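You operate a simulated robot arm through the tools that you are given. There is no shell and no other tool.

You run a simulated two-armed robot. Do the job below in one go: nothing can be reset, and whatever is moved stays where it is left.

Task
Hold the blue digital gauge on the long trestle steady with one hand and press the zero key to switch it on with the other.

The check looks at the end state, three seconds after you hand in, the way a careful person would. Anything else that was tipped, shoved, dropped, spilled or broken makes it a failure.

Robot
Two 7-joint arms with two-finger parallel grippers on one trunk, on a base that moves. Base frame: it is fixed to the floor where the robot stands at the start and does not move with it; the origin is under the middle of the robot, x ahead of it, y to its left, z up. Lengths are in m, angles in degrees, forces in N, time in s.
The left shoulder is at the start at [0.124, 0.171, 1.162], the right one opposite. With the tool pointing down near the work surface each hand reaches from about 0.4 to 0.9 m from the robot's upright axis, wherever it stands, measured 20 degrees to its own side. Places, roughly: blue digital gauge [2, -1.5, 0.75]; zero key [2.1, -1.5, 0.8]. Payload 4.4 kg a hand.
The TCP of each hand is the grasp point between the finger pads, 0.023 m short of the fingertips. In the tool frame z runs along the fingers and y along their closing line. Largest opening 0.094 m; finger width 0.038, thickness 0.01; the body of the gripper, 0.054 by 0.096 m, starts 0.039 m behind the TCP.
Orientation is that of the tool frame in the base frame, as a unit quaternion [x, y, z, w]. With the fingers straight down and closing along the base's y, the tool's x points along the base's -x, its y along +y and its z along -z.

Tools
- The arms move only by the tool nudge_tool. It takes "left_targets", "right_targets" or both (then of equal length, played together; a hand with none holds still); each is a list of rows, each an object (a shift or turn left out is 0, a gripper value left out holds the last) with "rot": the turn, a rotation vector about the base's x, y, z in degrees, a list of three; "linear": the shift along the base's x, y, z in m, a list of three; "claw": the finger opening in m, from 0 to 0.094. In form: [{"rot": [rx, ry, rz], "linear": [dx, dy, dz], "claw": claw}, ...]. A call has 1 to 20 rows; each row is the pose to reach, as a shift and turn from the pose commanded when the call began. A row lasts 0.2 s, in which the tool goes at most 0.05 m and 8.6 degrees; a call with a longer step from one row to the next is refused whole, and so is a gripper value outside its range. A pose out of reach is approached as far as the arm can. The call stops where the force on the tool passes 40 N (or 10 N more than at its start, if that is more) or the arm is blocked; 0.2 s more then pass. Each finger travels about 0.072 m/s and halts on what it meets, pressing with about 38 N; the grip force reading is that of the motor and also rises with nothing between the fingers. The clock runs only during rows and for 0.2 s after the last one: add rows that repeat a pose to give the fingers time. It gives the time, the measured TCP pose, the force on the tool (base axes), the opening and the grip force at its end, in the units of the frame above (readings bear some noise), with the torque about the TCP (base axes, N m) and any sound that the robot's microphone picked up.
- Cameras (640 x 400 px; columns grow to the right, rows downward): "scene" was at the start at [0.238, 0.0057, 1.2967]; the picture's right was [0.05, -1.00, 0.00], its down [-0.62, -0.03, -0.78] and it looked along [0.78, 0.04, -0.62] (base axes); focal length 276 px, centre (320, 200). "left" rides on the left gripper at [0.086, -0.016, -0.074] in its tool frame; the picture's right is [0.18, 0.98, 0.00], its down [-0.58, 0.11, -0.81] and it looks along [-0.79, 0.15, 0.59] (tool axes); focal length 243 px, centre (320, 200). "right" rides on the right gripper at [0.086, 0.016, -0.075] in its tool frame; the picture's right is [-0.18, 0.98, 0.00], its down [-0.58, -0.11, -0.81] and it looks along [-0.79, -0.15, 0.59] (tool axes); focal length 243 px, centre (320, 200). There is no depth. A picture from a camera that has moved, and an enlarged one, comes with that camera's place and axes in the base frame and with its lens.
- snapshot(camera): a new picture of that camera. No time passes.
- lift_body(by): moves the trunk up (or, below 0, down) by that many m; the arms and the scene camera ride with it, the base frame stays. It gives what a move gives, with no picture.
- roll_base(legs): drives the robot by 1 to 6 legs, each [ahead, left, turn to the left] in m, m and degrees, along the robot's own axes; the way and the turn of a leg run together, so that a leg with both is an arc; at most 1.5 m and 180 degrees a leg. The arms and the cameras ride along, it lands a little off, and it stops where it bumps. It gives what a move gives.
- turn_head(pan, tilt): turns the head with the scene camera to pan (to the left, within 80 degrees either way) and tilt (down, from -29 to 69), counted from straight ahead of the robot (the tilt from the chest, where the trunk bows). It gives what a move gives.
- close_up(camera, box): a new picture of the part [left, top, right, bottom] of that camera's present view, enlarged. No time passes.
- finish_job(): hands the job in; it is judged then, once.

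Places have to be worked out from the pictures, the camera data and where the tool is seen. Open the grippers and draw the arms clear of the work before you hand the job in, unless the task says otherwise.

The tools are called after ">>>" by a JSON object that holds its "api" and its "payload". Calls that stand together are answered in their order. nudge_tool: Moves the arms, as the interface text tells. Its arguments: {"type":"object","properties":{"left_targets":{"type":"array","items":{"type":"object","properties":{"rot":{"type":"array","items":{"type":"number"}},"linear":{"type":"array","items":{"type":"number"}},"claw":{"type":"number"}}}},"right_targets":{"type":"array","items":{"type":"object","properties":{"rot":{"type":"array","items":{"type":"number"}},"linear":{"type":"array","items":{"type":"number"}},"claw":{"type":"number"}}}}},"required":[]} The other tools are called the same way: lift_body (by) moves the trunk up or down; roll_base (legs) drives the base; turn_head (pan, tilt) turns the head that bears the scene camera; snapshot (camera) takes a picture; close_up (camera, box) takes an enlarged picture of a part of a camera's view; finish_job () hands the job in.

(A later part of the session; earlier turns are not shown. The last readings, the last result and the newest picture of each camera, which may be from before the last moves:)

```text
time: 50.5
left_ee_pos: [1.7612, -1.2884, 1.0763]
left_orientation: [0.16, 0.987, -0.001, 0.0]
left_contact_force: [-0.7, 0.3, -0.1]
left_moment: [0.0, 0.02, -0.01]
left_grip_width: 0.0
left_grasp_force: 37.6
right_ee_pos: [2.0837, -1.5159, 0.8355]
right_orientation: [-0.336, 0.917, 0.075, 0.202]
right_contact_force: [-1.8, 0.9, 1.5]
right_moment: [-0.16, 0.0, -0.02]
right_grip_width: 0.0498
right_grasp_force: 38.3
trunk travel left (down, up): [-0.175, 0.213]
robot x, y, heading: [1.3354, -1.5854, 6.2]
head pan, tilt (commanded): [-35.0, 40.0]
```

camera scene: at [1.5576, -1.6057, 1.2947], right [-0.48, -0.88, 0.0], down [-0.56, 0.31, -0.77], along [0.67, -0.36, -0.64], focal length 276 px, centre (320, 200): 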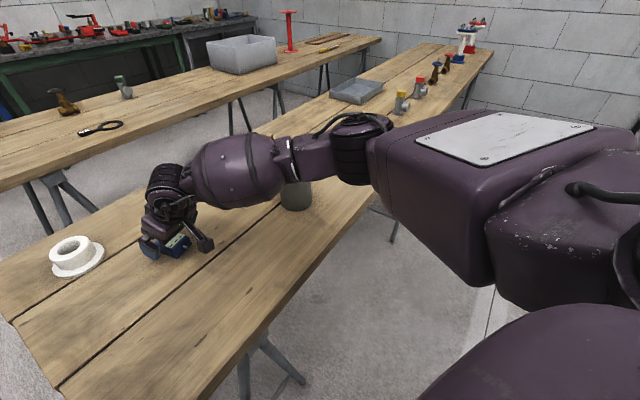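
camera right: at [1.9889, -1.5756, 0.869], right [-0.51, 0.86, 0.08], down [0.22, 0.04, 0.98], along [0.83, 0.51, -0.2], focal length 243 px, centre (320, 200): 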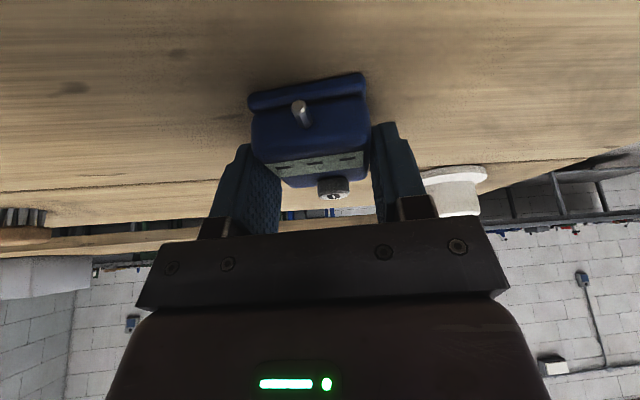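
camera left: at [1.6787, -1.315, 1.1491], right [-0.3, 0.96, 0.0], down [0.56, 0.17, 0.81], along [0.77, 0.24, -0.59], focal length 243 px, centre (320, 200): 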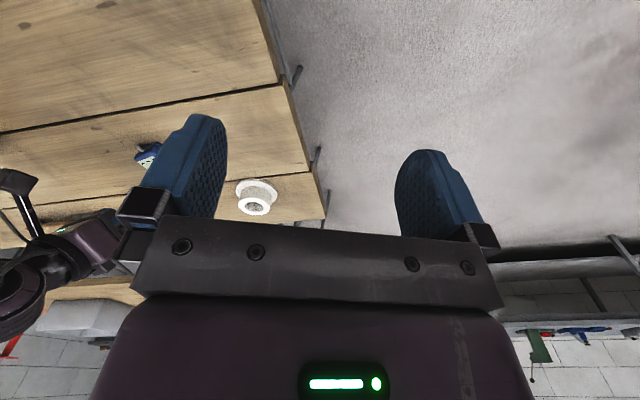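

Left fingers are closed and yawed. Now I tilt the left hand 40° (back of the hand to the left) and bring it to a waiting point up and left of the key.

>>> {"api": "nudge_tool", "payload": {"left_targets": [{"linear": [0.0369, -0.0142, 0], "rot": [-7.59, 2.53, 0]}, {"linear": [0.0738, -0.0283, 0], "rot": [-15.18, 5.06, 0]}, {"linear": [0.1106, -0.0425, 0], "rot": [-22.78, 7.58, 0]}, {"linear": [0.1475, -0.0566, 0], "rot": [-30.37, 10.11, 0]}, {"linear": [0.1844, -0.0708, 0], "rot": [-37.96, 12.64, 0]}, {"linear": [0.2213, -0.085, 0], "rot": [-37.96, 12.64, 0]}, {"linear": [0.2582, -0.0991, -0.019], "rot": [-37.96, 12.64, 0]}, {"linear": [0.295, -0.1133, -0.038], "rot": [-37.96, 12.64, 0]}, {"linear": [0.3319, -0.1274, -0.057], "rot": [-37.96, 12.64, 0]}, {"linear": [0.3688, -0.1416, -0.0763], "rot": [-37.96, 12.64, 0]}, {"linear": [0.3688, -0.1416, -0.0763], "rot": [-37.96, 12.64, 0]}]}}

>>> {"api": "turn_head", "payload": {"pan": 0, "tilt": 45}}

>>> {"api": "snapshot", "payload": {"camera": "scene"}}

>>> {"api": "snapshot", "payload": {"camera": "left"}}

```text
time: 52.9
left_ee_pos: [2.1298, -1.4289, 0.9985]
left_orientation: [0.151, 0.928, -0.338, -0.054]
left_contact_force: [0.2, 0.6, -0.7]
left_moment: [-0.01, -0.04, -0.01]
left_grip_width: 0.0
left_grasp_force: 37.9
right_ee_pos: [2.0839, -1.5167, 0.8367]
right_orientation: [-0.336, 0.917, 0.075, 0.202]
right_contact_force: [1.1, 1.5, 2.9]
right_moment: [-0.17, 0.03, -0.01]
right_grip_width: 0.0495
right_grasp_force: 38.2
trunk travel left (down, up): [-0.175, 0.213]
robot x, y, heading: [1.3299, -1.5835, 6.5]
head pan, tilt (commanded): [-35.0, 40.0]
```

```text
time: 53.9
left_ee_pos: [2.1292, -1.4297, 0.9998]
left_orientation: [0.15, 0.928, -0.337, -0.055]
left_contact_force: [0.6, 0.2, -0.3]
left_moment: [0.0, 0.01, 0.03]
left_grip_width: 0.0
left_grasp_force: 37.9
right_ee_pos: [2.0831, -1.5173, 0.8366]
right_orientation: [-0.336, 0.917, 0.076, 0.202]
right_contact_force: [-0.5, 1.9, 2.8]
right_moment: [-0.06, -0.04, 0.0]
right_grip_width: 0.0499
right_grasp_force: 38.3
trunk travel left (down, up): [-0.175, 0.213]
robot x, y, heading: [1.3313, -1.586, 6.8]
head pan, tilt (commanded): [0.0, 45.0]
```

```text
taken
camera scene: at [1.5636, -1.5557, 1.2874], right [0.11, -0.99, 0.0], down [-0.7, -0.08, -0.71], along [0.7, 0.08, -0.71], focal length 276 px, centre (320, 200)
```

scene: 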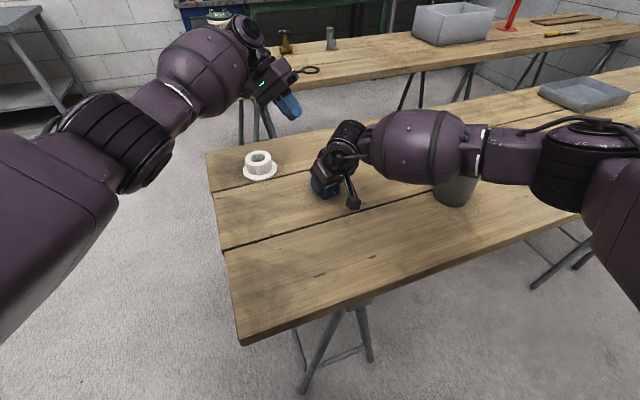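

```text
taken
camera left: at [2.0594, -1.3687, 1.0644], right [0.06, 0.77, -0.63], down [0.74, 0.39, 0.55], along [0.67, -0.5, -0.55], focal length 243 px, centre (320, 200)
```

left: 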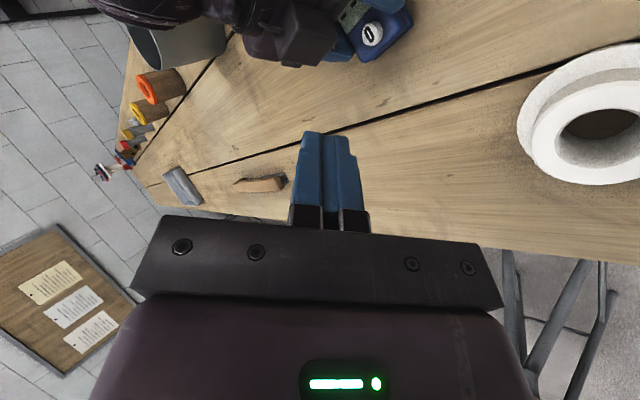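

The left camera sees the key clearly past the right gripper. I enlarge it to fix the key's place from this side too.

>>> {"api": "close_up", "payload": {"camera": "left", "box": [280, 0, 440, 100]}}

>>> {"api": "close_up", "payload": {"camera": "scene", "box": [210, 20, 410, 220]}}

```text
4.00 times, centred on (360, 50) of left
camera zoom: at [2.0594, -1.3687, 1.0644], right [0.06, 0.77, -0.63], down [0.74, 0.39, 0.55], along [0.67, -0.5, -0.55], focal length 970 px, centre (160, 800)
```

zoom: 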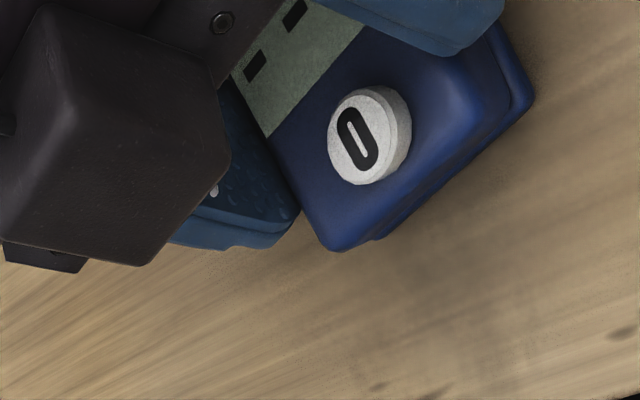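

```text
2.00 times, centred on (310, 120) of scene
camera zoom: at [1.5636, -1.5557, 1.2874], right [0.11, -0.99, 0.0], down [-0.7, -0.08, -0.71], along [0.7, 0.08, -0.71], focal length 551 px, centre (340, 360)
```

zoom: 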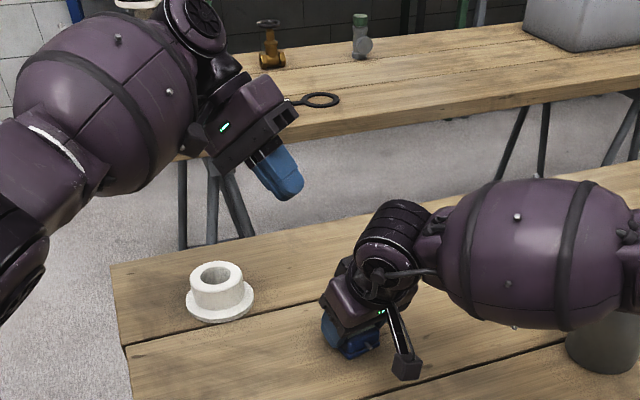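

There is a dark box on the key side of the right gripper's back that the left hand must clear. I enlarge the scene view there to locate it.

>>> {"api": "close_up", "payload": {"camera": "scene", "box": [290, 110, 390, 215]}}

>>> {"api": "close_up", "payload": {"camera": "left", "box": [60, 0, 460, 250]}}

>>> {"api": "close_up", "payload": {"camera": "scene", "box": [230, 20, 330, 130]}}

```text
3.81 times, centred on (340, 162) of scene
camera zoom: at [1.5636, -1.5557, 1.2874], right [0.11, -0.99, 0.0], down [-0.7, -0.08, -0.71], along [0.7, 0.08, -0.71], focal length 1050 px, centre (244, 343)
```

zoom: 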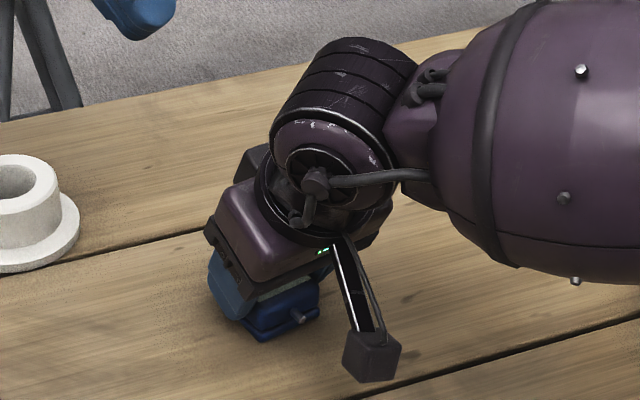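

```text
1.60 times, centred on (260, 125) of left
camera zoom: at [2.0594, -1.3687, 1.0644], right [0.06, 0.77, -0.63], down [0.74, 0.39, 0.55], along [0.67, -0.5, -0.55], focal length 388 px, centre (416, 320)
```

zoom: 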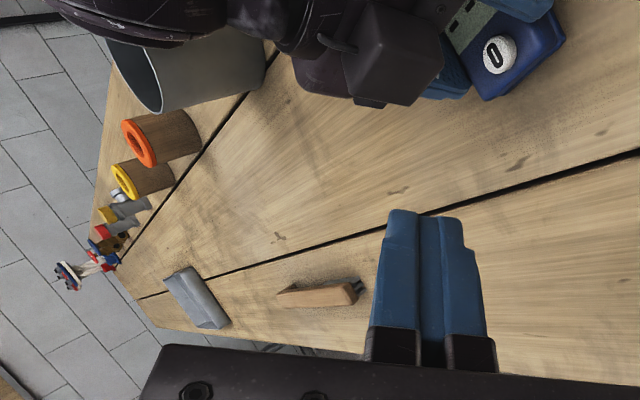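

```text
3.64 times, centred on (280, 75) of scene
camera zoom: at [1.5636, -1.5557, 1.2874], right [0.11, -0.99, 0.0], down [-0.7, -0.08, -0.71], along [0.7, 0.08, -0.71], focal length 1002 px, centre (466, 654)
```

zoom: 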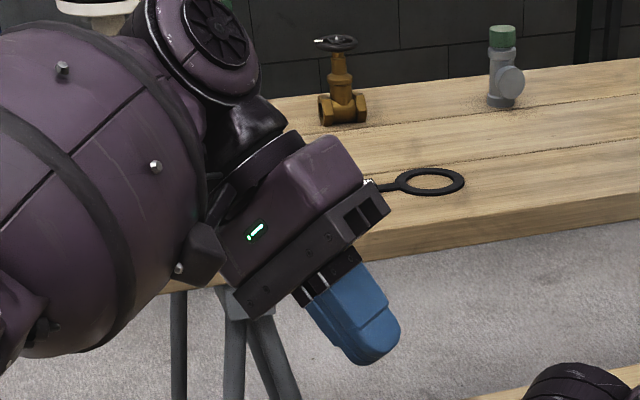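

The box on the right gripper overhangs the key at about z 0.90, which would foul the left hand. I reopen the right hand, tilt it 15° more away from the key and shift it 11 mm toward the stem, without touching the block.

>>> {"api": "nudge_tool", "payload": {"right_targets": [{"claw": 0.06}, {"claw": 0.075}, {"claw": 0.094}, {"claw": 0.094}, {"linear": [-0.004, -0.0034, 0.0015], "rot": [4.9, -5.7, 0], "claw": 0.094}, {"linear": [-0.0081, -0.0068, 0.0015], "rot": [9.77, -11.39, 0], "claw": 0.094}, {"linear": [-0.0081, -0.0068, 0.0015], "rot": [9.77, -11.39, 0], "claw": 0.094}]}}

>>> {"api": "snapshot", "payload": {"camera": "right"}}

>>> {"api": "close_up", "payload": {"camera": "left", "box": [200, 0, 440, 150]}}

>>> {"api": "close_up", "payload": {"camera": "scene", "box": [290, 110, 390, 215]}}

```text
time: 55.5
left_ee_pos: [2.1298, -1.4297, 0.9992]
left_orientation: [0.15, 0.928, -0.338, -0.055]
left_contact_force: [-0.1, -0.3, 0.1]
left_moment: [-0.02, 0.0, 0.01]
left_grip_width: 0.0
left_grasp_force: 38.1
right_ee_pos: [2.0754, -1.5216, 0.8377]
right_orientation: [-0.324, 0.882, 0.121, 0.32]
right_contact_force: [-0.1, 0.4, 0.6]
right_moment: [-0.03, -0.02, 0.02]
right_grip_width: 0.0937
right_grasp_force: 0.1
trunk travel left (down, up): [-0.175, 0.213]
robot x, y, heading: [1.3313, -1.584, 6.7]
head pan, tilt (commanded): [0.0, 45.0]
```

```text
taken
camera right: at [1.9773, -1.5843, 0.8402], right [-0.53, 0.84, 0.12], down [0.02, -0.13, 0.99], along [0.85, 0.53, 0.06], focal length 243 px, centre (320, 200)
```

right: 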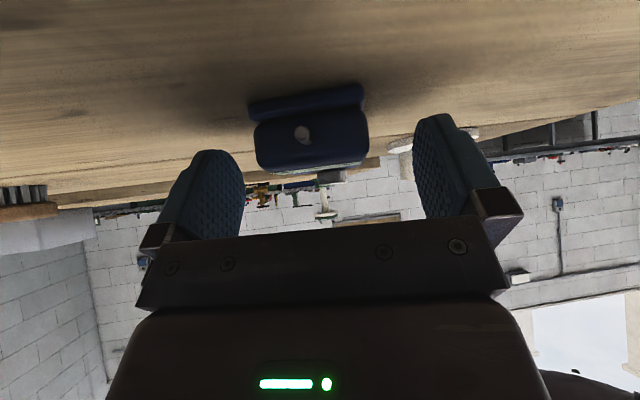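

```text
2.67 times, centred on (320, 75) of left
camera zoom: at [2.0595, -1.3687, 1.0644], right [0.06, 0.77, -0.63], down [0.74, 0.39, 0.55], along [0.67, -0.5, -0.55], focal length 647 px, centre (320, 533)
```

zoom: 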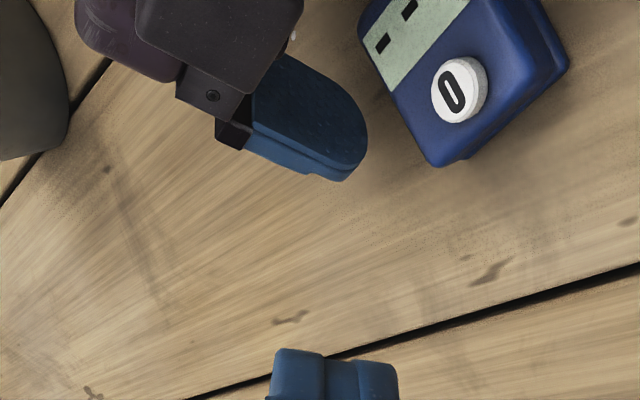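

```text
3.81 times, centred on (340, 162) of scene
camera zoom: at [1.5638, -1.5557, 1.2874], right [0.11, -0.99, 0.0], down [-0.7, -0.08, -0.71], along [0.7, 0.08, -0.71], focal length 1050 px, centre (244, 343)
```

zoom: 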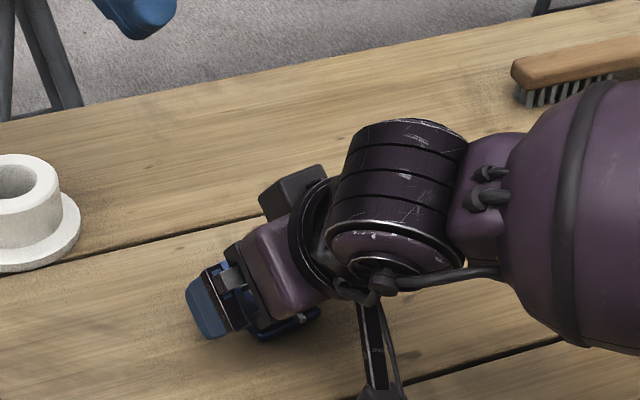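

The hand is now tilted 40° and the block is untouched. The forearm came lower, so I check its distance to the grey cup.

>>> {"api": "snapshot", "payload": {"camera": "scene"}}

>>> {"api": "snapshot", "payload": {"camera": "left"}}

>>> {"api": "close_up", "payload": {"camera": "left", "box": [60, 0, 300, 150]}}

```text
taken
camera scene: at [1.5638, -1.5557, 1.2874], right [0.11, -0.99, 0.0], down [-0.7, -0.08, -0.71], along [0.7, 0.08, -0.71], focal length 276 px, centre (320, 200)
```

scene: 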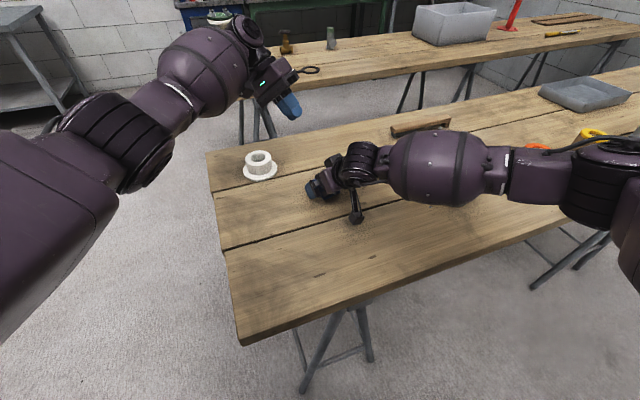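

```text
taken
camera left: at [2.0595, -1.3687, 1.0644], right [0.06, 0.77, -0.63], down [0.74, 0.39, 0.55], along [0.67, -0.5, -0.55], focal length 243 px, centre (320, 200)
```

left: 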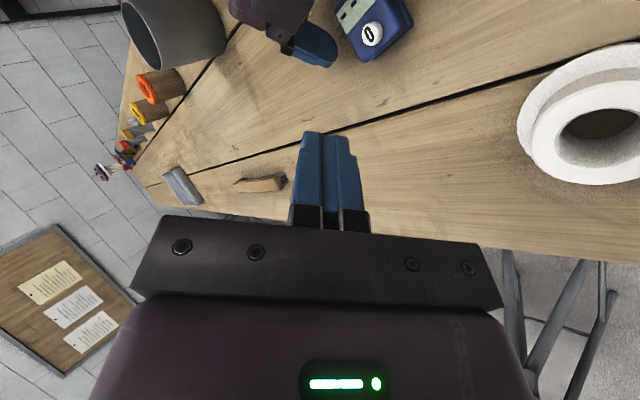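

```text
2.67 times, centred on (180, 75) of left
camera zoom: at [2.0595, -1.3687, 1.0644], right [0.06, 0.77, -0.63], down [0.74, 0.39, 0.55], along [0.67, -0.5, -0.55], focal length 647 px, centre (693, 533)
```

zoom: 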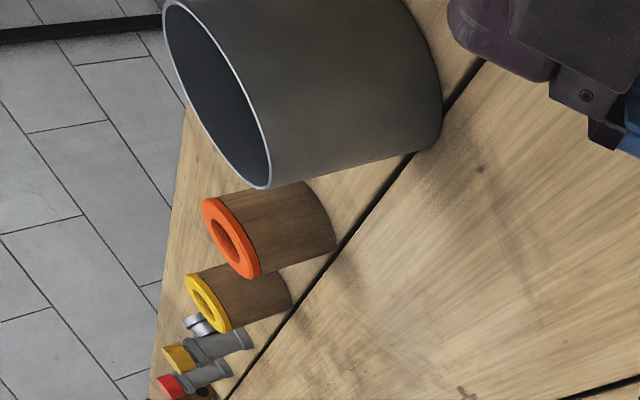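

The forearm clears the cup by about 5 cm and the cup stands as before. I close the right hand on the block again.

>>> {"api": "nudge_tool", "payload": {"right_targets": [{"claw": 0.075}, {"claw": 0.06}, {"claw": 0.05}, {"claw": 0.042}, {"claw": 0.036}, {"claw": 0.036}]}}

>>> {"api": "snapshot", "payload": {"camera": "right"}}

>>> {"api": "close_up", "payload": {"camera": "left", "box": [240, 0, 440, 125]}}

>>> {"api": "close_up", "payload": {"camera": "scene", "box": [290, 130, 370, 210]}}

```text
time: 56.9
left_ee_pos: [2.1299, -1.4304, 0.9982]
left_orientation: [0.15, 0.928, -0.337, -0.055]
left_contact_force: [0.7, -0.5, -0.3]
left_moment: [0.0, 0.0, 0.03]
left_grip_width: 0.0
left_grasp_force: 38.2
right_ee_pos: [2.0747, -1.5227, 0.8368]
right_orientation: [-0.323, 0.883, 0.119, 0.319]
right_contact_force: [0.8, -0.9, 1.3]
right_moment: [-0.12, -0.14, -0.05]
right_grip_width: 0.05
right_grasp_force: 37.8
trunk travel left (down, up): [-0.175, 0.213]
robot x, y, heading: [1.3305, -1.5828, 6.3]
head pan, tilt (commanded): [0.0, 45.0]
```

```text
taken
camera right: at [1.9775, -1.5848, 0.84], right [-0.53, 0.84, 0.12], down [0.02, -0.13, 0.99], along [0.85, 0.53, 0.05], focal length 243 px, centre (320, 200)
```

right: 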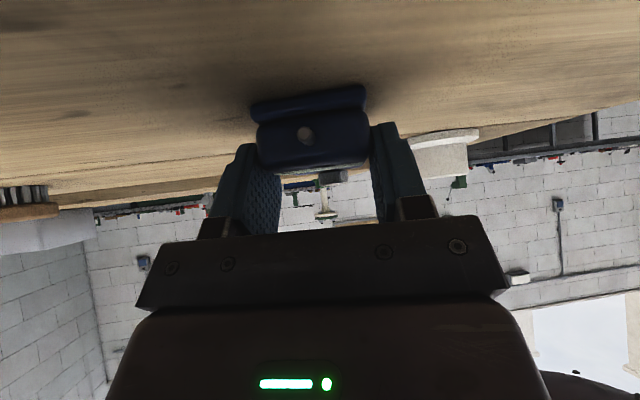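

```text
3.20 times, centred on (340, 62) of left
camera zoom: at [2.0596, -1.369, 1.0643], right [0.06, 0.77, -0.63], down [0.74, 0.39, 0.55], along [0.67, -0.5, -0.55], focal length 776 px, centre (256, 640)
```

zoom: 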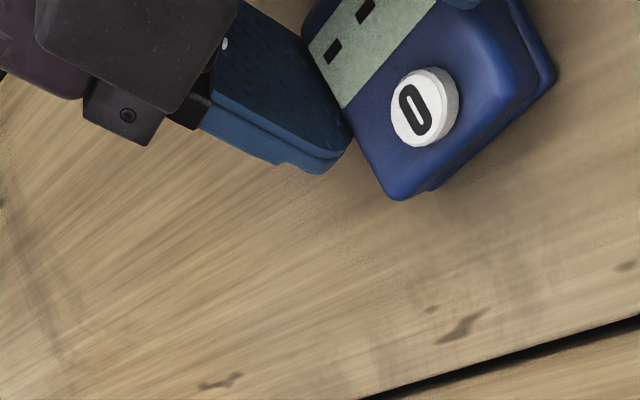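

```text
5.00 times, centred on (330, 170) of scene
camera zoom: at [1.5639, -1.556, 1.2873], right [0.11, -0.99, 0.0], down [-0.7, -0.08, -0.71], along [0.7, 0.08, -0.71], focal length 1378 px, centre (270, 350)
```

zoom: 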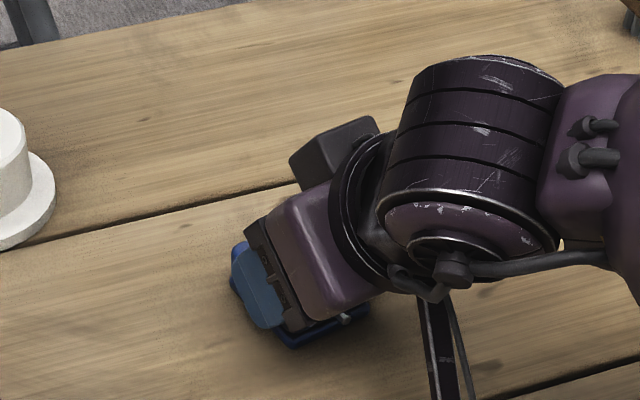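

The gauge is held again (50 mm, 38 N). Combining the left and right views puts the key top at about [2.097, -1.4985, 0.840]. I tilt the left hand 10° more (to 50°) and move it to a point about 4 cm short of the key along its finger axis.

>>> {"api": "nudge_tool", "payload": {"left_targets": [{"linear": [0, 0, 0], "rot": [-4.75, 1.58, 0]}, {"linear": [-0.004, -0.007, -0.025], "rot": [-9.5, 3.16, 0]}, {"linear": [-0.0085, -0.014, -0.053], "rot": [-9.5, 3.16, 0]}, {"linear": [-0.013, -0.0215, -0.081], "rot": [-9.5, 3.16, 0]}, {"linear": [-0.0177, -0.0294, -0.1103], "rot": [-9.5, 3.16, 0]}, {"linear": [-0.0177, -0.0294, -0.1103], "rot": [-9.5, 3.16, 0]}]}}

>>> {"api": "snapshot", "payload": {"camera": "left"}}

>>> {"api": "snapshot", "payload": {"camera": "scene"}}

>>> {"api": "close_up", "payload": {"camera": "scene", "box": [260, 100, 380, 210]}}

```text
time: 58.3
left_ee_pos: [2.112, -1.4605, 0.8878]
left_orientation: [0.145, 0.895, -0.417, -0.067]
left_contact_force: [0.7, -0.3, 0.5]
left_moment: [-0.01, 0.02, 0.01]
left_grip_width: 0.0002
left_grasp_force: 37.9
right_ee_pos: [2.0753, -1.5215, 0.8377]
right_orientation: [-0.324, 0.882, 0.12, 0.32]
right_contact_force: [-0.6, -0.2, -0.2]
right_moment: [-0.08, -0.04, -0.04]
right_grip_width: 0.0499
right_grasp_force: 38.1
trunk travel left (down, up): [-0.175, 0.213]
robot x, y, heading: [1.3304, -1.5821, 6.7]
head pan, tilt (commanded): [0.0, 45.0]
```

```text
taken
camera left: at [2.0461, -1.3879, 0.9469], right [0.03, 0.66, -0.75], down [0.77, 0.47, 0.43], along [0.64, -0.59, -0.49], focal length 243 px, centre (320, 200)
```

left: 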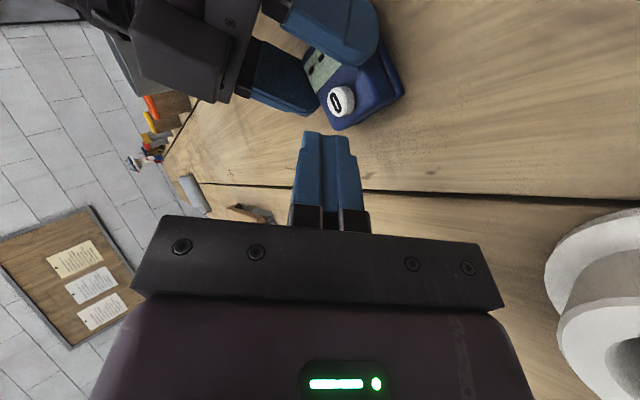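

```text
taken
camera scene: at [1.5637, -1.5559, 1.2874], right [0.11, -0.99, 0.0], down [-0.7, -0.08, -0.71], along [0.7, 0.08, -0.71], focal length 276 px, centre (320, 200)
```

scene: 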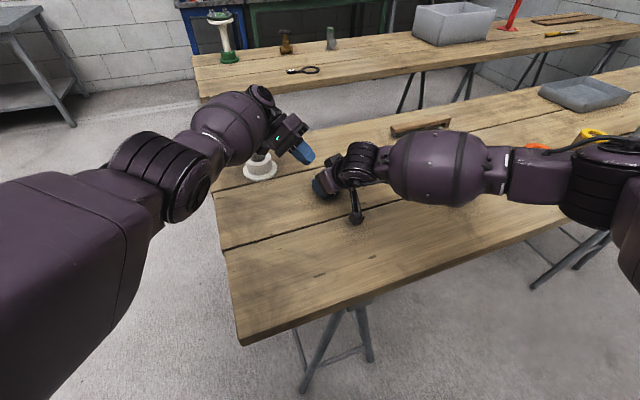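

```text
3.64 times, centred on (320, 155) of scene
camera zoom: at [1.5637, -1.5559, 1.2874], right [0.11, -0.99, 0.0], down [-0.7, -0.08, -0.71], along [0.7, 0.08, -0.71], focal length 1002 px, centre (320, 364)
```

zoom: 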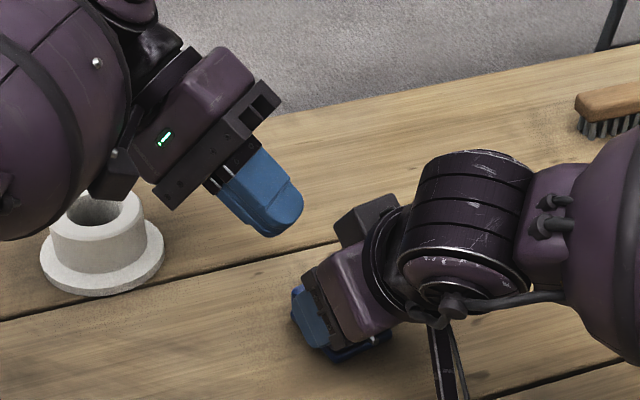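

Both hands are clear of each other and of the flange. I enlarge the left view to line the fingertips up with the key.

>>> {"api": "close_up", "payload": {"camera": "left", "box": [260, 60, 420, 160]}}

```text
4.00 times, centred on (340, 110) of left
camera zoom: at [2.0461, -1.3879, 0.9469], right [0.03, 0.66, -0.75], down [0.77, 0.47, 0.43], along [0.64, -0.59, -0.49], focal length 970 px, centre (240, 560)
```

zoom: 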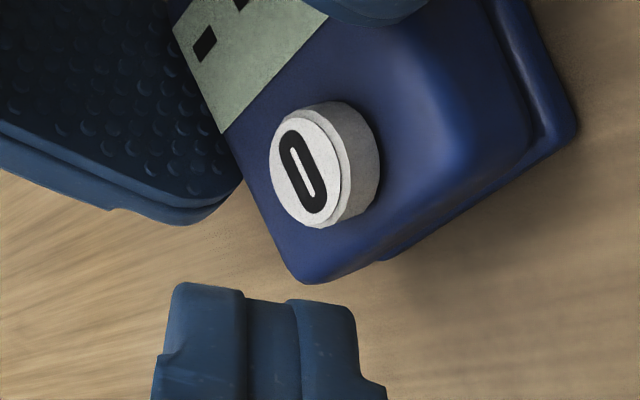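

The key sits at left-tool coordinates (4, 9.5, 62 mm), as planned. I move the fingertips' lower edge to about 1 cm straight above the key, so the press itself can be vertical.

>>> {"api": "nudge_tool", "payload": {"left_targets": [{"linear": [-0.0055, -0.0134, -0.006]}, {"linear": [-0.0109, -0.0267, -0.0143]}, {"linear": [-0.0109, -0.0267, -0.0143]}]}}

>>> {"api": "close_up", "payload": {"camera": "left", "box": [240, 60, 400, 160]}}

>>> {"api": "snapshot", "payload": {"camera": "right"}}

>>> {"api": "close_up", "payload": {"camera": "scene", "box": [260, 110, 360, 210]}}

```text
time: 59.1
left_ee_pos: [2.103, -1.4849, 0.8752]
left_orientation: [0.145, 0.895, -0.417, -0.067]
left_contact_force: [-1.0, -0.1, 0.1]
left_moment: [-0.01, 0.03, -0.01]
left_grip_width: 0.0002
left_grasp_force: 37.7
right_ee_pos: [2.0737, -1.5235, 0.8382]
right_orientation: [-0.323, 0.883, 0.119, 0.32]
right_contact_force: [-1.3, -0.4, 1.1]
right_moment: [-0.05, -0.09, -0.03]
right_grip_width: 0.0501
right_grasp_force: 37.6
trunk travel left (down, up): [-0.175, 0.213]
robot x, y, heading: [1.3308, -1.5827, 6.7]
head pan, tilt (commanded): [0.0, 45.0]
```

```text
4.00 times, centred on (320, 110) of left
camera zoom: at [2.0356, -1.4145, 0.9341], right [0.02, 0.66, -0.75], down [0.77, 0.47, 0.44], along [0.64, -0.59, -0.49], focal length 970 px, centre (320, 560)
```

zoom: 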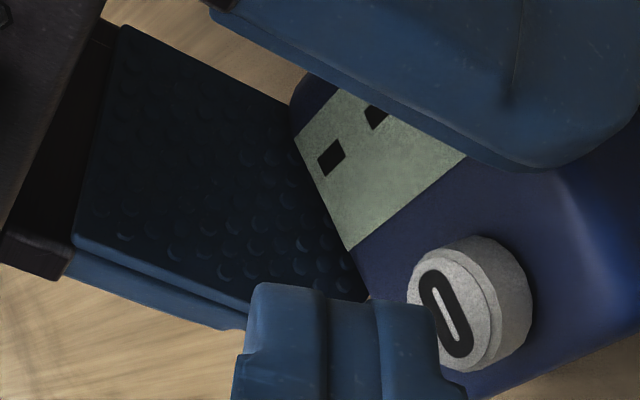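

```text
taken
camera right: at [1.9773, -1.5845, 0.84], right [-0.53, 0.84, 0.12], down [0.02, -0.13, 0.99], along [0.85, 0.53, 0.05], focal length 243 px, centre (320, 200)
```

right: 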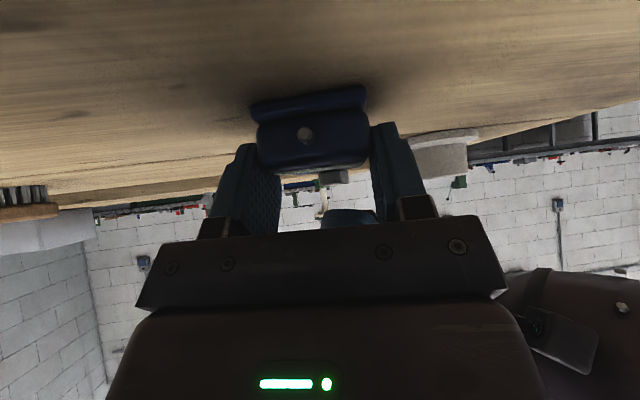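

```text
4.00 times, centred on (310, 160) of scene
camera zoom: at [1.5638, -1.5559, 1.2874], right [0.11, -0.99, 0.0], down [-0.7, -0.08, -0.71], along [0.7, 0.08, -0.71], focal length 1102 px, centre (360, 360)
```

zoom: 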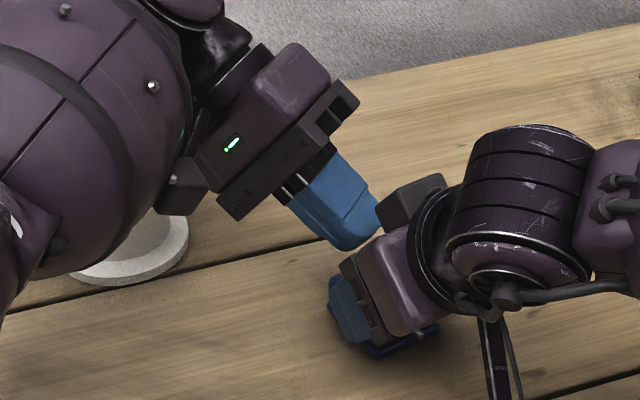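

The lower edge of the left fingertips is about 12 mm above the key and about 3 mm short of its centre. I correct that and come straight down 9 mm, then read the force.

>>> {"api": "nudge_tool", "payload": {"left_targets": [{"linear": [-0.0029, -0.0022, 0]}, {"linear": [-0.0029, -0.0022, -0.004]}, {"linear": [-0.0029, -0.0022, -0.007]}, {"linear": [-0.0029, -0.0022, -0.009]}, {"linear": [-0.0029, -0.0022, -0.009]}]}}

>>> {"api": "close_up", "payload": {"camera": "left", "box": [240, 60, 400, 160]}}

>>> {"api": "close_up", "payload": {"camera": "right", "box": [240, 130, 400, 230]}}

```text
time: 60.3
left_ee_pos: [2.0986, -1.4892, 0.8658]
left_orientation: [0.145, 0.894, -0.418, -0.068]
left_contact_force: [-0.7, 0.0, 0.9]
left_moment: [-0.03, 0.0, 0.01]
left_grip_width: 0.0
left_grasp_force: 37.4
right_ee_pos: [2.0753, -1.5232, 0.8371]
right_orientation: [-0.323, 0.882, 0.12, 0.32]
right_contact_force: [-1.9, -0.1, 0.4]
right_moment: [-0.06, -0.03, -0.01]
right_grip_width: 0.0499
right_grasp_force: 37.7
trunk travel left (down, up): [-0.175, 0.213]
robot x, y, heading: [1.3306, -1.5833, 6.4]
head pan, tilt (commanded): [0.0, 45.0]
```

```text
4.00 times, centred on (320, 110) of left
camera zoom: at [2.0319, -1.4175, 0.9244], right [0.03, 0.66, -0.75], down [0.77, 0.47, 0.43], along [0.64, -0.59, -0.49], focal length 970 px, centre (320, 560)
```

zoom: 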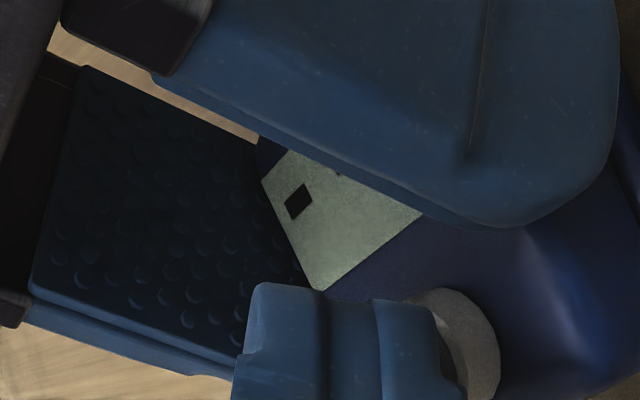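

```text
4.00 times, centred on (320, 180) of right
camera zoom: at [1.9773, -1.5845, 0.84], right [-0.53, 0.84, 0.12], down [0.02, -0.13, 0.99], along [0.85, 0.53, 0.05], focal length 970 px, centre (320, 280)
```

zoom: 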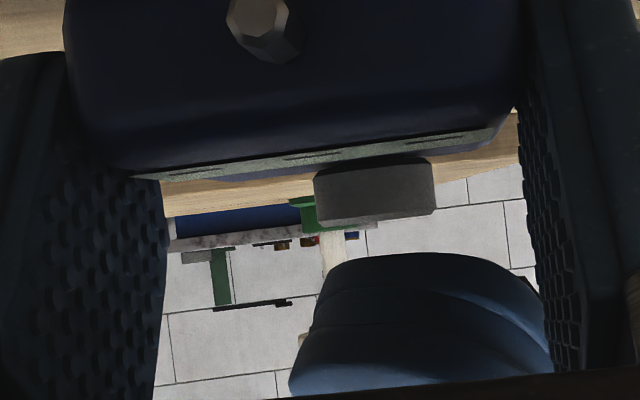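

The right camera shows the left fingertip about 5 mm above the key and about 5 mm off toward one side. I shift 4 mm away from me along the key and go down 3.5 mm more.

>>> {"api": "nudge_tool", "payload": {"left_targets": [{"linear": [0.0038, -0.0013, 0]}, {"linear": [0.0038, -0.0013, -0.002]}, {"linear": [0.0038, -0.0013, -0.0035]}, {"linear": [0.0038, -0.0013, -0.0035]}]}}

>>> {"api": "close_up", "payload": {"camera": "right", "box": [240, 130, 400, 230]}}

>>> {"api": "close_up", "payload": {"camera": "left", "box": [240, 60, 400, 160]}}

```text
time: 61.3
left_ee_pos: [2.1019, -1.4896, 0.8632]
left_orientation: [0.145, 0.895, -0.417, -0.067]
left_contact_force: [-0.8, -0.5, 0.4]
left_moment: [0.01, 0.0, 0.01]
left_grip_width: 0.0
left_grasp_force: 37.8
right_ee_pos: [2.0747, -1.5221, 0.837]
right_orientation: [-0.323, 0.883, 0.119, 0.32]
right_contact_force: [0.0, 0.4, 0.0]
right_moment: [-0.07, -0.06, -0.02]
right_grip_width: 0.0497
right_grasp_force: 38.5
trunk travel left (down, up): [-0.175, 0.213]
robot x, y, heading: [1.3345, -1.5839, 6.6]
head pan, tilt (commanded): [0.0, 45.0]
```

```text
4.00 times, centred on (320, 180) of right
camera zoom: at [1.9774, -1.5846, 0.84], right [-0.53, 0.84, 0.12], down [0.02, -0.13, 0.99], along [0.85, 0.53, 0.05], focal length 970 px, centre (320, 280)
```

zoom: 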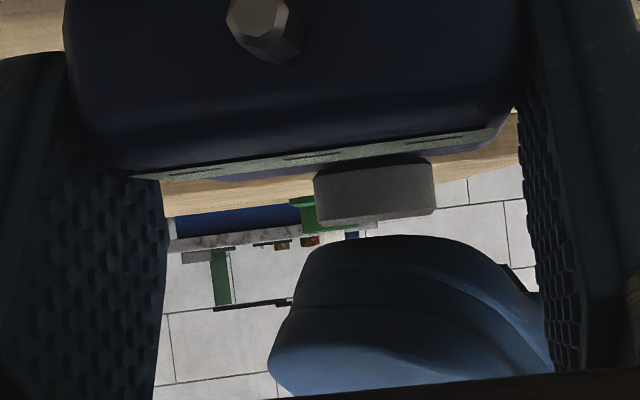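

```text
4.00 times, centred on (320, 110) of left
camera zoom: at [2.0362, -1.4185, 0.9215], right [0.03, 0.66, -0.75], down [0.77, 0.47, 0.43], along [0.64, -0.59, -0.49], focal length 970 px, centre (320, 560)
```

zoom: 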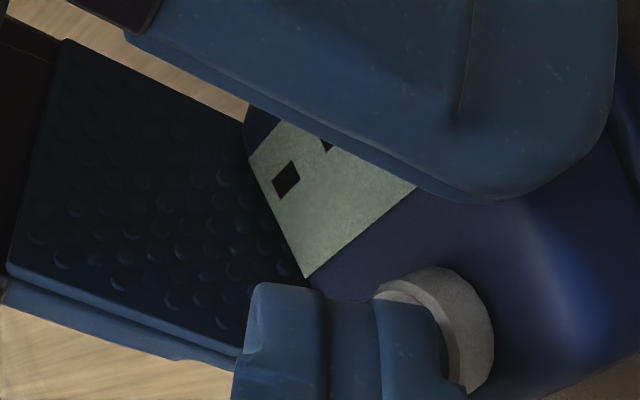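

The fingertip is now centred over the key with about 2.5 mm gap. I press down in 1 mm steps and watch the force and for a click.

>>> {"api": "nudge_tool", "payload": {"left_targets": [{"linear": [0, 0, -0.001]}, {"linear": [0, 0, -0.002]}, {"linear": [0, 0, -0.003]}, {"linear": [0, 0, -0.004]}]}}

>>> {"api": "close_up", "payload": {"camera": "right", "box": [240, 130, 400, 230]}}

>>> {"api": "close_up", "payload": {"camera": "left", "box": [240, 60, 400, 160]}}

```text
time: 62.3
left_ee_pos: [2.1019, -1.4884, 0.8587]
left_orientation: [0.145, 0.895, -0.417, -0.068]
left_contact_force: [-0.2, -0.2, 1.0]
left_moment: [-0.01, 0.0, -0.04]
left_grip_width: 0.0
left_grasp_force: 38.0
right_ee_pos: [2.0753, -1.5229, 0.8374]
right_orientation: [-0.323, 0.883, 0.12, 0.319]
right_contact_force: [0.5, -1.6, 0.2]
right_moment: [-0.07, -0.05, 0.0]
right_grip_width: 0.0498
right_grasp_force: 37.7
trunk travel left (down, up): [-0.175, 0.213]
robot x, y, heading: [1.334, -1.5858, 6.5]
head pan, tilt (commanded): [0.0, 45.0]
```

```text
4.00 times, centred on (320, 180) of right
camera zoom: at [1.9774, -1.5846, 0.84], right [-0.53, 0.84, 0.12], down [0.02, -0.13, 0.99], along [0.85, 0.53, 0.05], focal length 970 px, centre (320, 280)
```

zoom: 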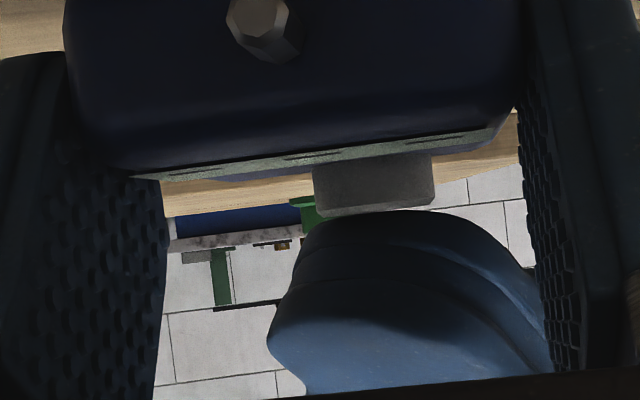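

```text
4.00 times, centred on (320, 110) of left
camera zoom: at [2.036, -1.4183, 0.9178], right [0.03, 0.66, -0.75], down [0.77, 0.47, 0.44], along [0.64, -0.59, -0.49], focal length 970 px, centre (320, 560)
```

zoom: 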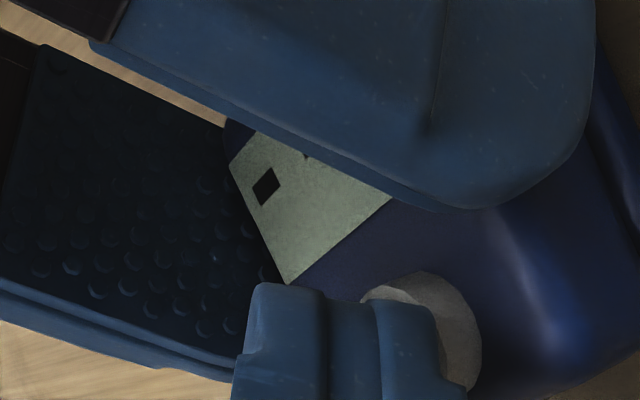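

Contact has begun (the key moved slightly, force about 1 N). I keep pressing in 1 mm steps.

>>> {"api": "nudge_tool", "payload": {"left_targets": [{"linear": [0, 0, -0.001]}, {"linear": [0, 0, -0.002]}, {"linear": [0, 0, -0.003]}]}}

>>> {"api": "close_up", "payload": {"camera": "right", "box": [240, 130, 400, 230]}}

>>> {"api": "close_up", "payload": {"camera": "left", "box": [240, 60, 400, 160]}}

```text
time: 63.1
left_ee_pos: [2.103, -1.4895, 0.8569]
left_orientation: [0.145, 0.894, -0.418, -0.067]
left_contact_force: [0.4, -0.2, 2.9]
left_moment: [0.0, 0.01, 0.01]
left_grip_width: 0.0
left_grasp_force: 38.2
right_ee_pos: [2.0751, -1.5246, 0.8362]
right_orientation: [-0.323, 0.883, 0.119, 0.319]
right_contact_force: [1.5, 0.1, 0.2]
right_moment: [-0.17, -0.12, -0.01]
right_grip_width: 0.0501
right_grasp_force: 38.1
trunk travel left (down, up): [-0.175, 0.213]
robot x, y, heading: [1.3314, -1.5813, 6.3]
head pan, tilt (commanded): [0.0, 45.0]
heard: click
```

```text
4.00 times, centred on (320, 180) of right
camera zoom: at [1.9774, -1.5846, 0.84], right [-0.53, 0.84, 0.12], down [0.02, -0.13, 0.99], along [0.85, 0.53, 0.05], focal length 970 px, centre (320, 280)
```

zoom: 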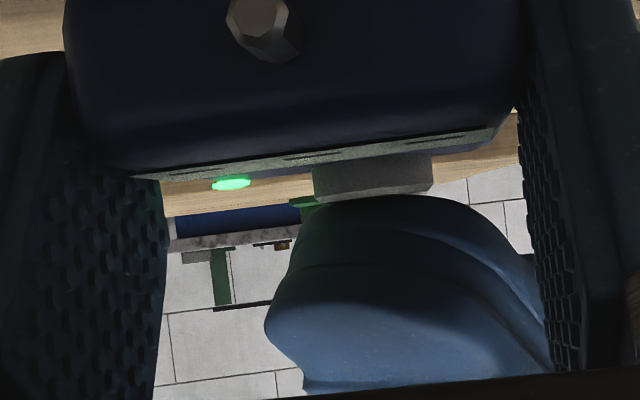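

```text
4.00 times, centred on (320, 110) of left
camera zoom: at [2.0365, -1.4182, 0.9155], right [0.03, 0.66, -0.75], down [0.77, 0.47, 0.44], along [0.64, -0.59, -0.49], focal length 970 px, centre (320, 560)
```

zoom: 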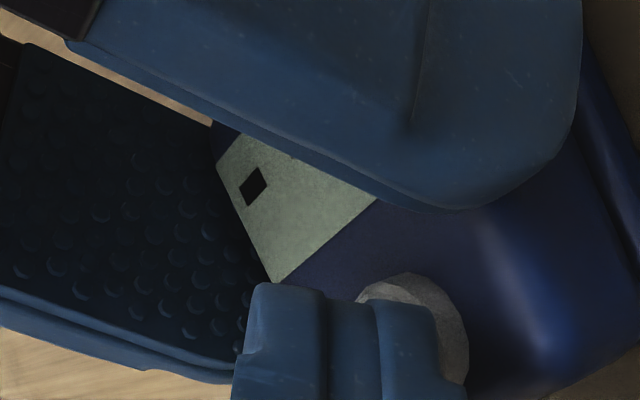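

Click heard and a green light has come on at the gauge. I lift the left finger straight off the key and then back it out along its finger axis.

>>> {"api": "nudge_tool", "payload": {"left_targets": [{"linear": [0, 0, 0.006]}, {"linear": [0, 0, 0.014]}, {"linear": [0.0049, 0.0145, 0.0269]}, {"linear": [0.0097, 0.0291, 0.0397]}, {"linear": [0.0146, 0.0436, 0.0526]}, {"linear": [0.0194, 0.0582, 0.075]}, {"linear": [0.0194, 0.0582, 0.11]}, {"linear": [0.0194, 0.0582, 0.145]}, {"linear": [0.0194, 0.0582, 0.145]}]}}

>>> {"api": "close_up", "payload": {"camera": "right", "box": [240, 130, 400, 230]}}

>>> {"api": "snapshot", "payload": {"camera": "left"}}

>>> {"api": "snapshot", "payload": {"camera": "scene"}}

```text
time: 65.1
left_ee_pos: [2.1223, -1.4327, 0.999]
left_orientation: [0.145, 0.895, -0.417, -0.068]
left_contact_force: [0.0, 0.6, -0.5]
left_moment: [0.0, 0.02, -0.01]
left_grip_width: 0.0001
left_grasp_force: 37.5
right_ee_pos: [2.0753, -1.5228, 0.8371]
right_orientation: [-0.323, 0.883, 0.12, 0.319]
right_contact_force: [-0.4, -1.1, 1.8]
right_moment: [-0.13, -0.07, -0.07]
right_grip_width: 0.05
right_grasp_force: 38.3
trunk travel left (down, up): [-0.175, 0.213]
robot x, y, heading: [1.3333, -1.5824, 6.8]
head pan, tilt (commanded): [0.0, 45.0]
```

```text
4.00 times, centred on (320, 180) of right
camera zoom: at [1.9771, -1.5847, 0.8401], right [-0.53, 0.84, 0.12], down [0.02, -0.13, 0.99], along [0.85, 0.53, 0.05], focal length 970 px, centre (320, 280)
```

zoom: 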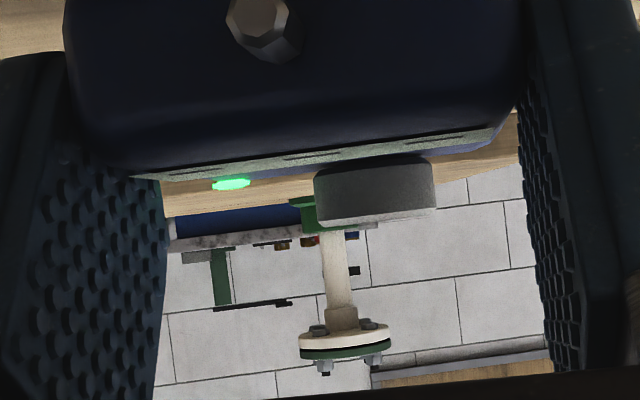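

```text
taken
camera left: at [2.056, -1.3612, 1.058], right [0.02, 0.66, -0.75], down [0.77, 0.47, 0.43], along [0.64, -0.59, -0.49], focal length 243 px, centre (320, 200)
```

left: 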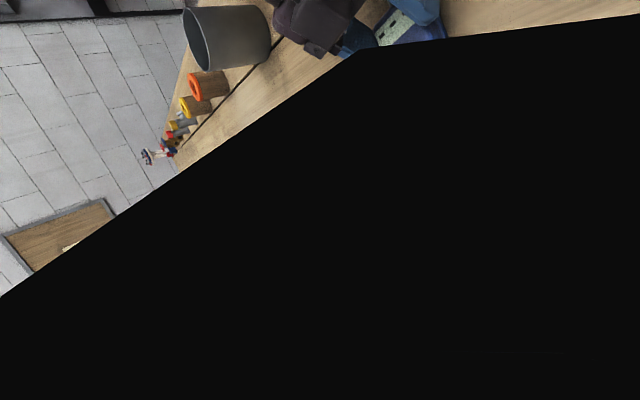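

```text
taken
camera scene: at [1.5636, -1.556, 1.2873], right [0.11, -0.99, 0.0], down [-0.7, -0.08, -0.71], along [0.7, 0.08, -0.71], focal length 276 px, centre (320, 200)
```

scene: 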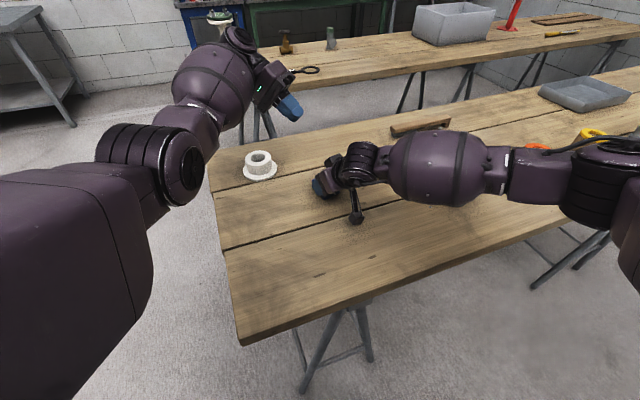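

The green light stays on after the left finger lifted off. Now I open the right hand, let the fingers settle, and raise it straight up off the gauge.

>>> {"api": "nudge_tool", "payload": {"right_targets": [{"claw": 0.06}, {"claw": 0.075}, {"claw": 0.094}, {"claw": 0.094}, {"linear": [0, 0, 0.01], "claw": 0.094}, {"linear": [0, 0, 0.03], "claw": 0.094}, {"linear": [0, 0, 0.06], "claw": 0.094}, {"linear": [0, 0, 0.09], "claw": 0.094}, {"linear": [0, 0, 0.12], "claw": 0.094}, {"linear": [0, 0, 0.12], "claw": 0.094}]}}

>>> {"api": "snapshot", "payload": {"camera": "scene"}}

>>> {"api": "snapshot", "payload": {"camera": "right"}}

```text
time: 67.3
left_ee_pos: [2.1236, -1.431, 0.9986]
left_orientation: [0.145, 0.894, -0.418, -0.067]
left_contact_force: [0.4, 0.3, 0.2]
left_moment: [0.03, -0.01, -0.01]
left_grip_width: 0.0001
left_grasp_force: 38.5
right_ee_pos: [2.0758, -1.521, 0.956]
right_orientation: [-0.324, 0.883, 0.12, 0.319]
right_contact_force: [-0.5, -1.0, -0.1]
right_moment: [-0.02, 0.02, 0.02]
right_grip_width: 0.0941
right_grasp_force: 0.0
trunk travel left (down, up): [-0.175, 0.213]
robot x, y, heading: [1.3326, -1.5829, 6.5]
head pan, tilt (commanded): [0.0, 45.0]
```

```text
taken
camera scene: at [1.5644, -1.5559, 1.2871], right [0.11, -0.99, 0.0], down [-0.7, -0.08, -0.71], along [0.7, 0.08, -0.71], focal length 276 px, centre (320, 200)
```

scene: 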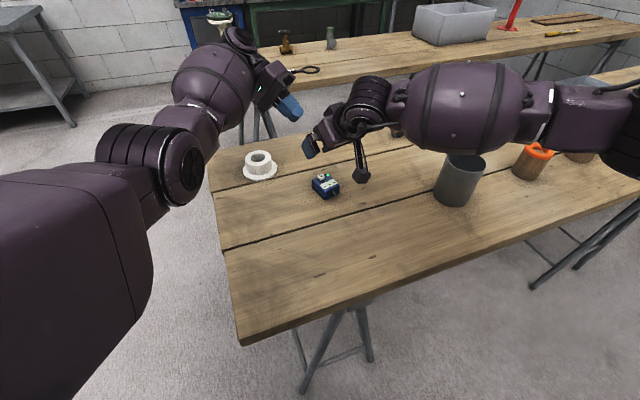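

```text
taken
camera right: at [1.9776, -1.5825, 0.959], right [-0.53, 0.84, 0.12], down [0.02, -0.13, 0.99], along [0.85, 0.53, 0.05], focal length 243 px, centre (320, 200)
```

right: 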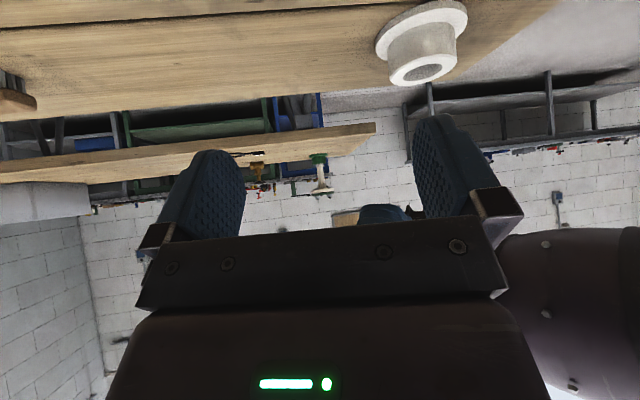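

The gauge stands free and everything around it is in place. I enlarge it to confirm it is on and where it was.

>>> {"api": "close_up", "payload": {"camera": "scene", "box": [294, 165, 358, 205]}}

```text
10.00 times, centred on (326, 185) of scene
camera zoom: at [1.5644, -1.5559, 1.2871], right [0.11, -0.99, 0.0], down [-0.7, -0.08, -0.71], along [0.7, 0.08, -0.71], focal length 2756 px, centre (260, 350)
```

zoom: 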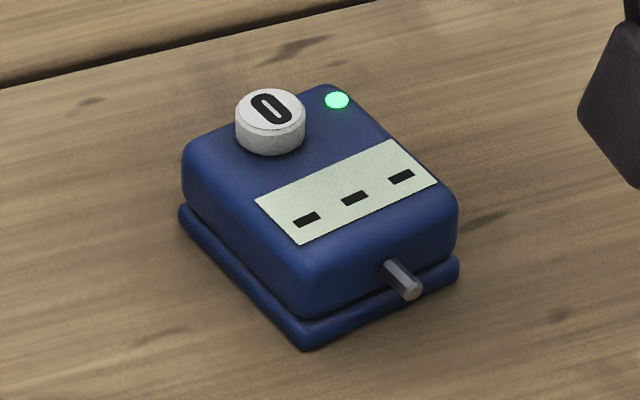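

The green lamp is lit and the gauge is upright within a millimetre or two of its old place. I draw the right arm back, rising and untilting, to its parked pose.

>>> {"api": "nudge_tool", "payload": {"right_targets": [{"linear": [0, 0, 0.03]}, {"linear": [0, 0, 0.06]}, {"linear": [0, 0, 0.09], "rot": [-2.6, 3.04, 0]}, {"linear": [-0.015, -0.031, 0.118], "rot": [-7.8, 9.1, 0]}, {"linear": [-0.032, -0.067, 0.118], "rot": [-13.0, 15.2, 0]}, {"linear": [-0.049, -0.103, 0.118], "rot": [-18.2, 21.3, 0]}, {"linear": [-0.066, -0.139, 0.118], "rot": [-23.4, 27.4, 0]}, {"linear": [-0.083, -0.175, 0.118], "rot": [-26.0, 30.4, 0]}, {"linear": [-0.1, -0.211, 0.118], "rot": [-26.0, 30.4, 0]}, {"linear": [-0.119, -0.248, 0.118], "rot": [-26.0, 30.4, 0]}, {"linear": [-0.119, -0.248, 0.118], "rot": [-26.0, 30.4, 0]}]}}

>>> {"api": "snapshot", "payload": {"camera": "scene"}}

```text
time: 69.7
left_ee_pos: [2.1235, -1.431, 0.9989]
left_orientation: [0.145, 0.895, -0.416, -0.068]
left_contact_force: [-0.1, 0.9, -0.4]
left_moment: [-0.01, 0.0, 0.01]
left_grip_width: 0.0
left_grasp_force: 37.6
right_ee_pos: [1.9557, -1.7712, 1.0752]
right_orientation: [-0.344, 0.939, 0.001, -0.001]
right_contact_force: [0.2, 0.4, -1.2]
right_moment: [0.03, 0.01, -0.02]
right_grip_width: 0.0942
right_grasp_force: 0.0
trunk travel left (down, up): [-0.175, 0.213]
robot x, y, heading: [1.3318, -1.5822, 6.4]
head pan, tilt (commanded): [0.0, 45.0]
```

```text
taken
camera scene: at [1.5644, -1.5553, 1.2871], right [0.11, -0.99, 0.0], down [-0.7, -0.08, -0.71], along [0.7, 0.08, -0.71], focal length 276 px, centre (320, 200)
```

scene: 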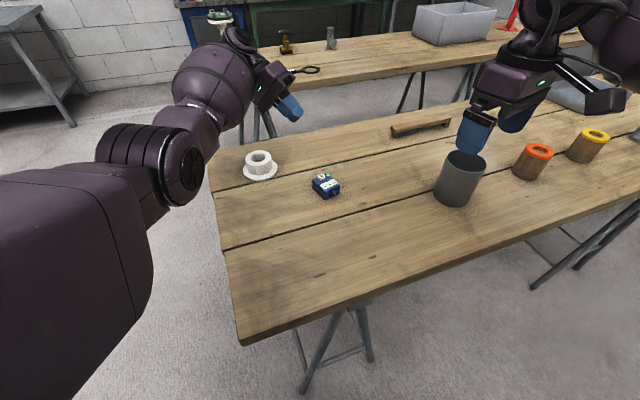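

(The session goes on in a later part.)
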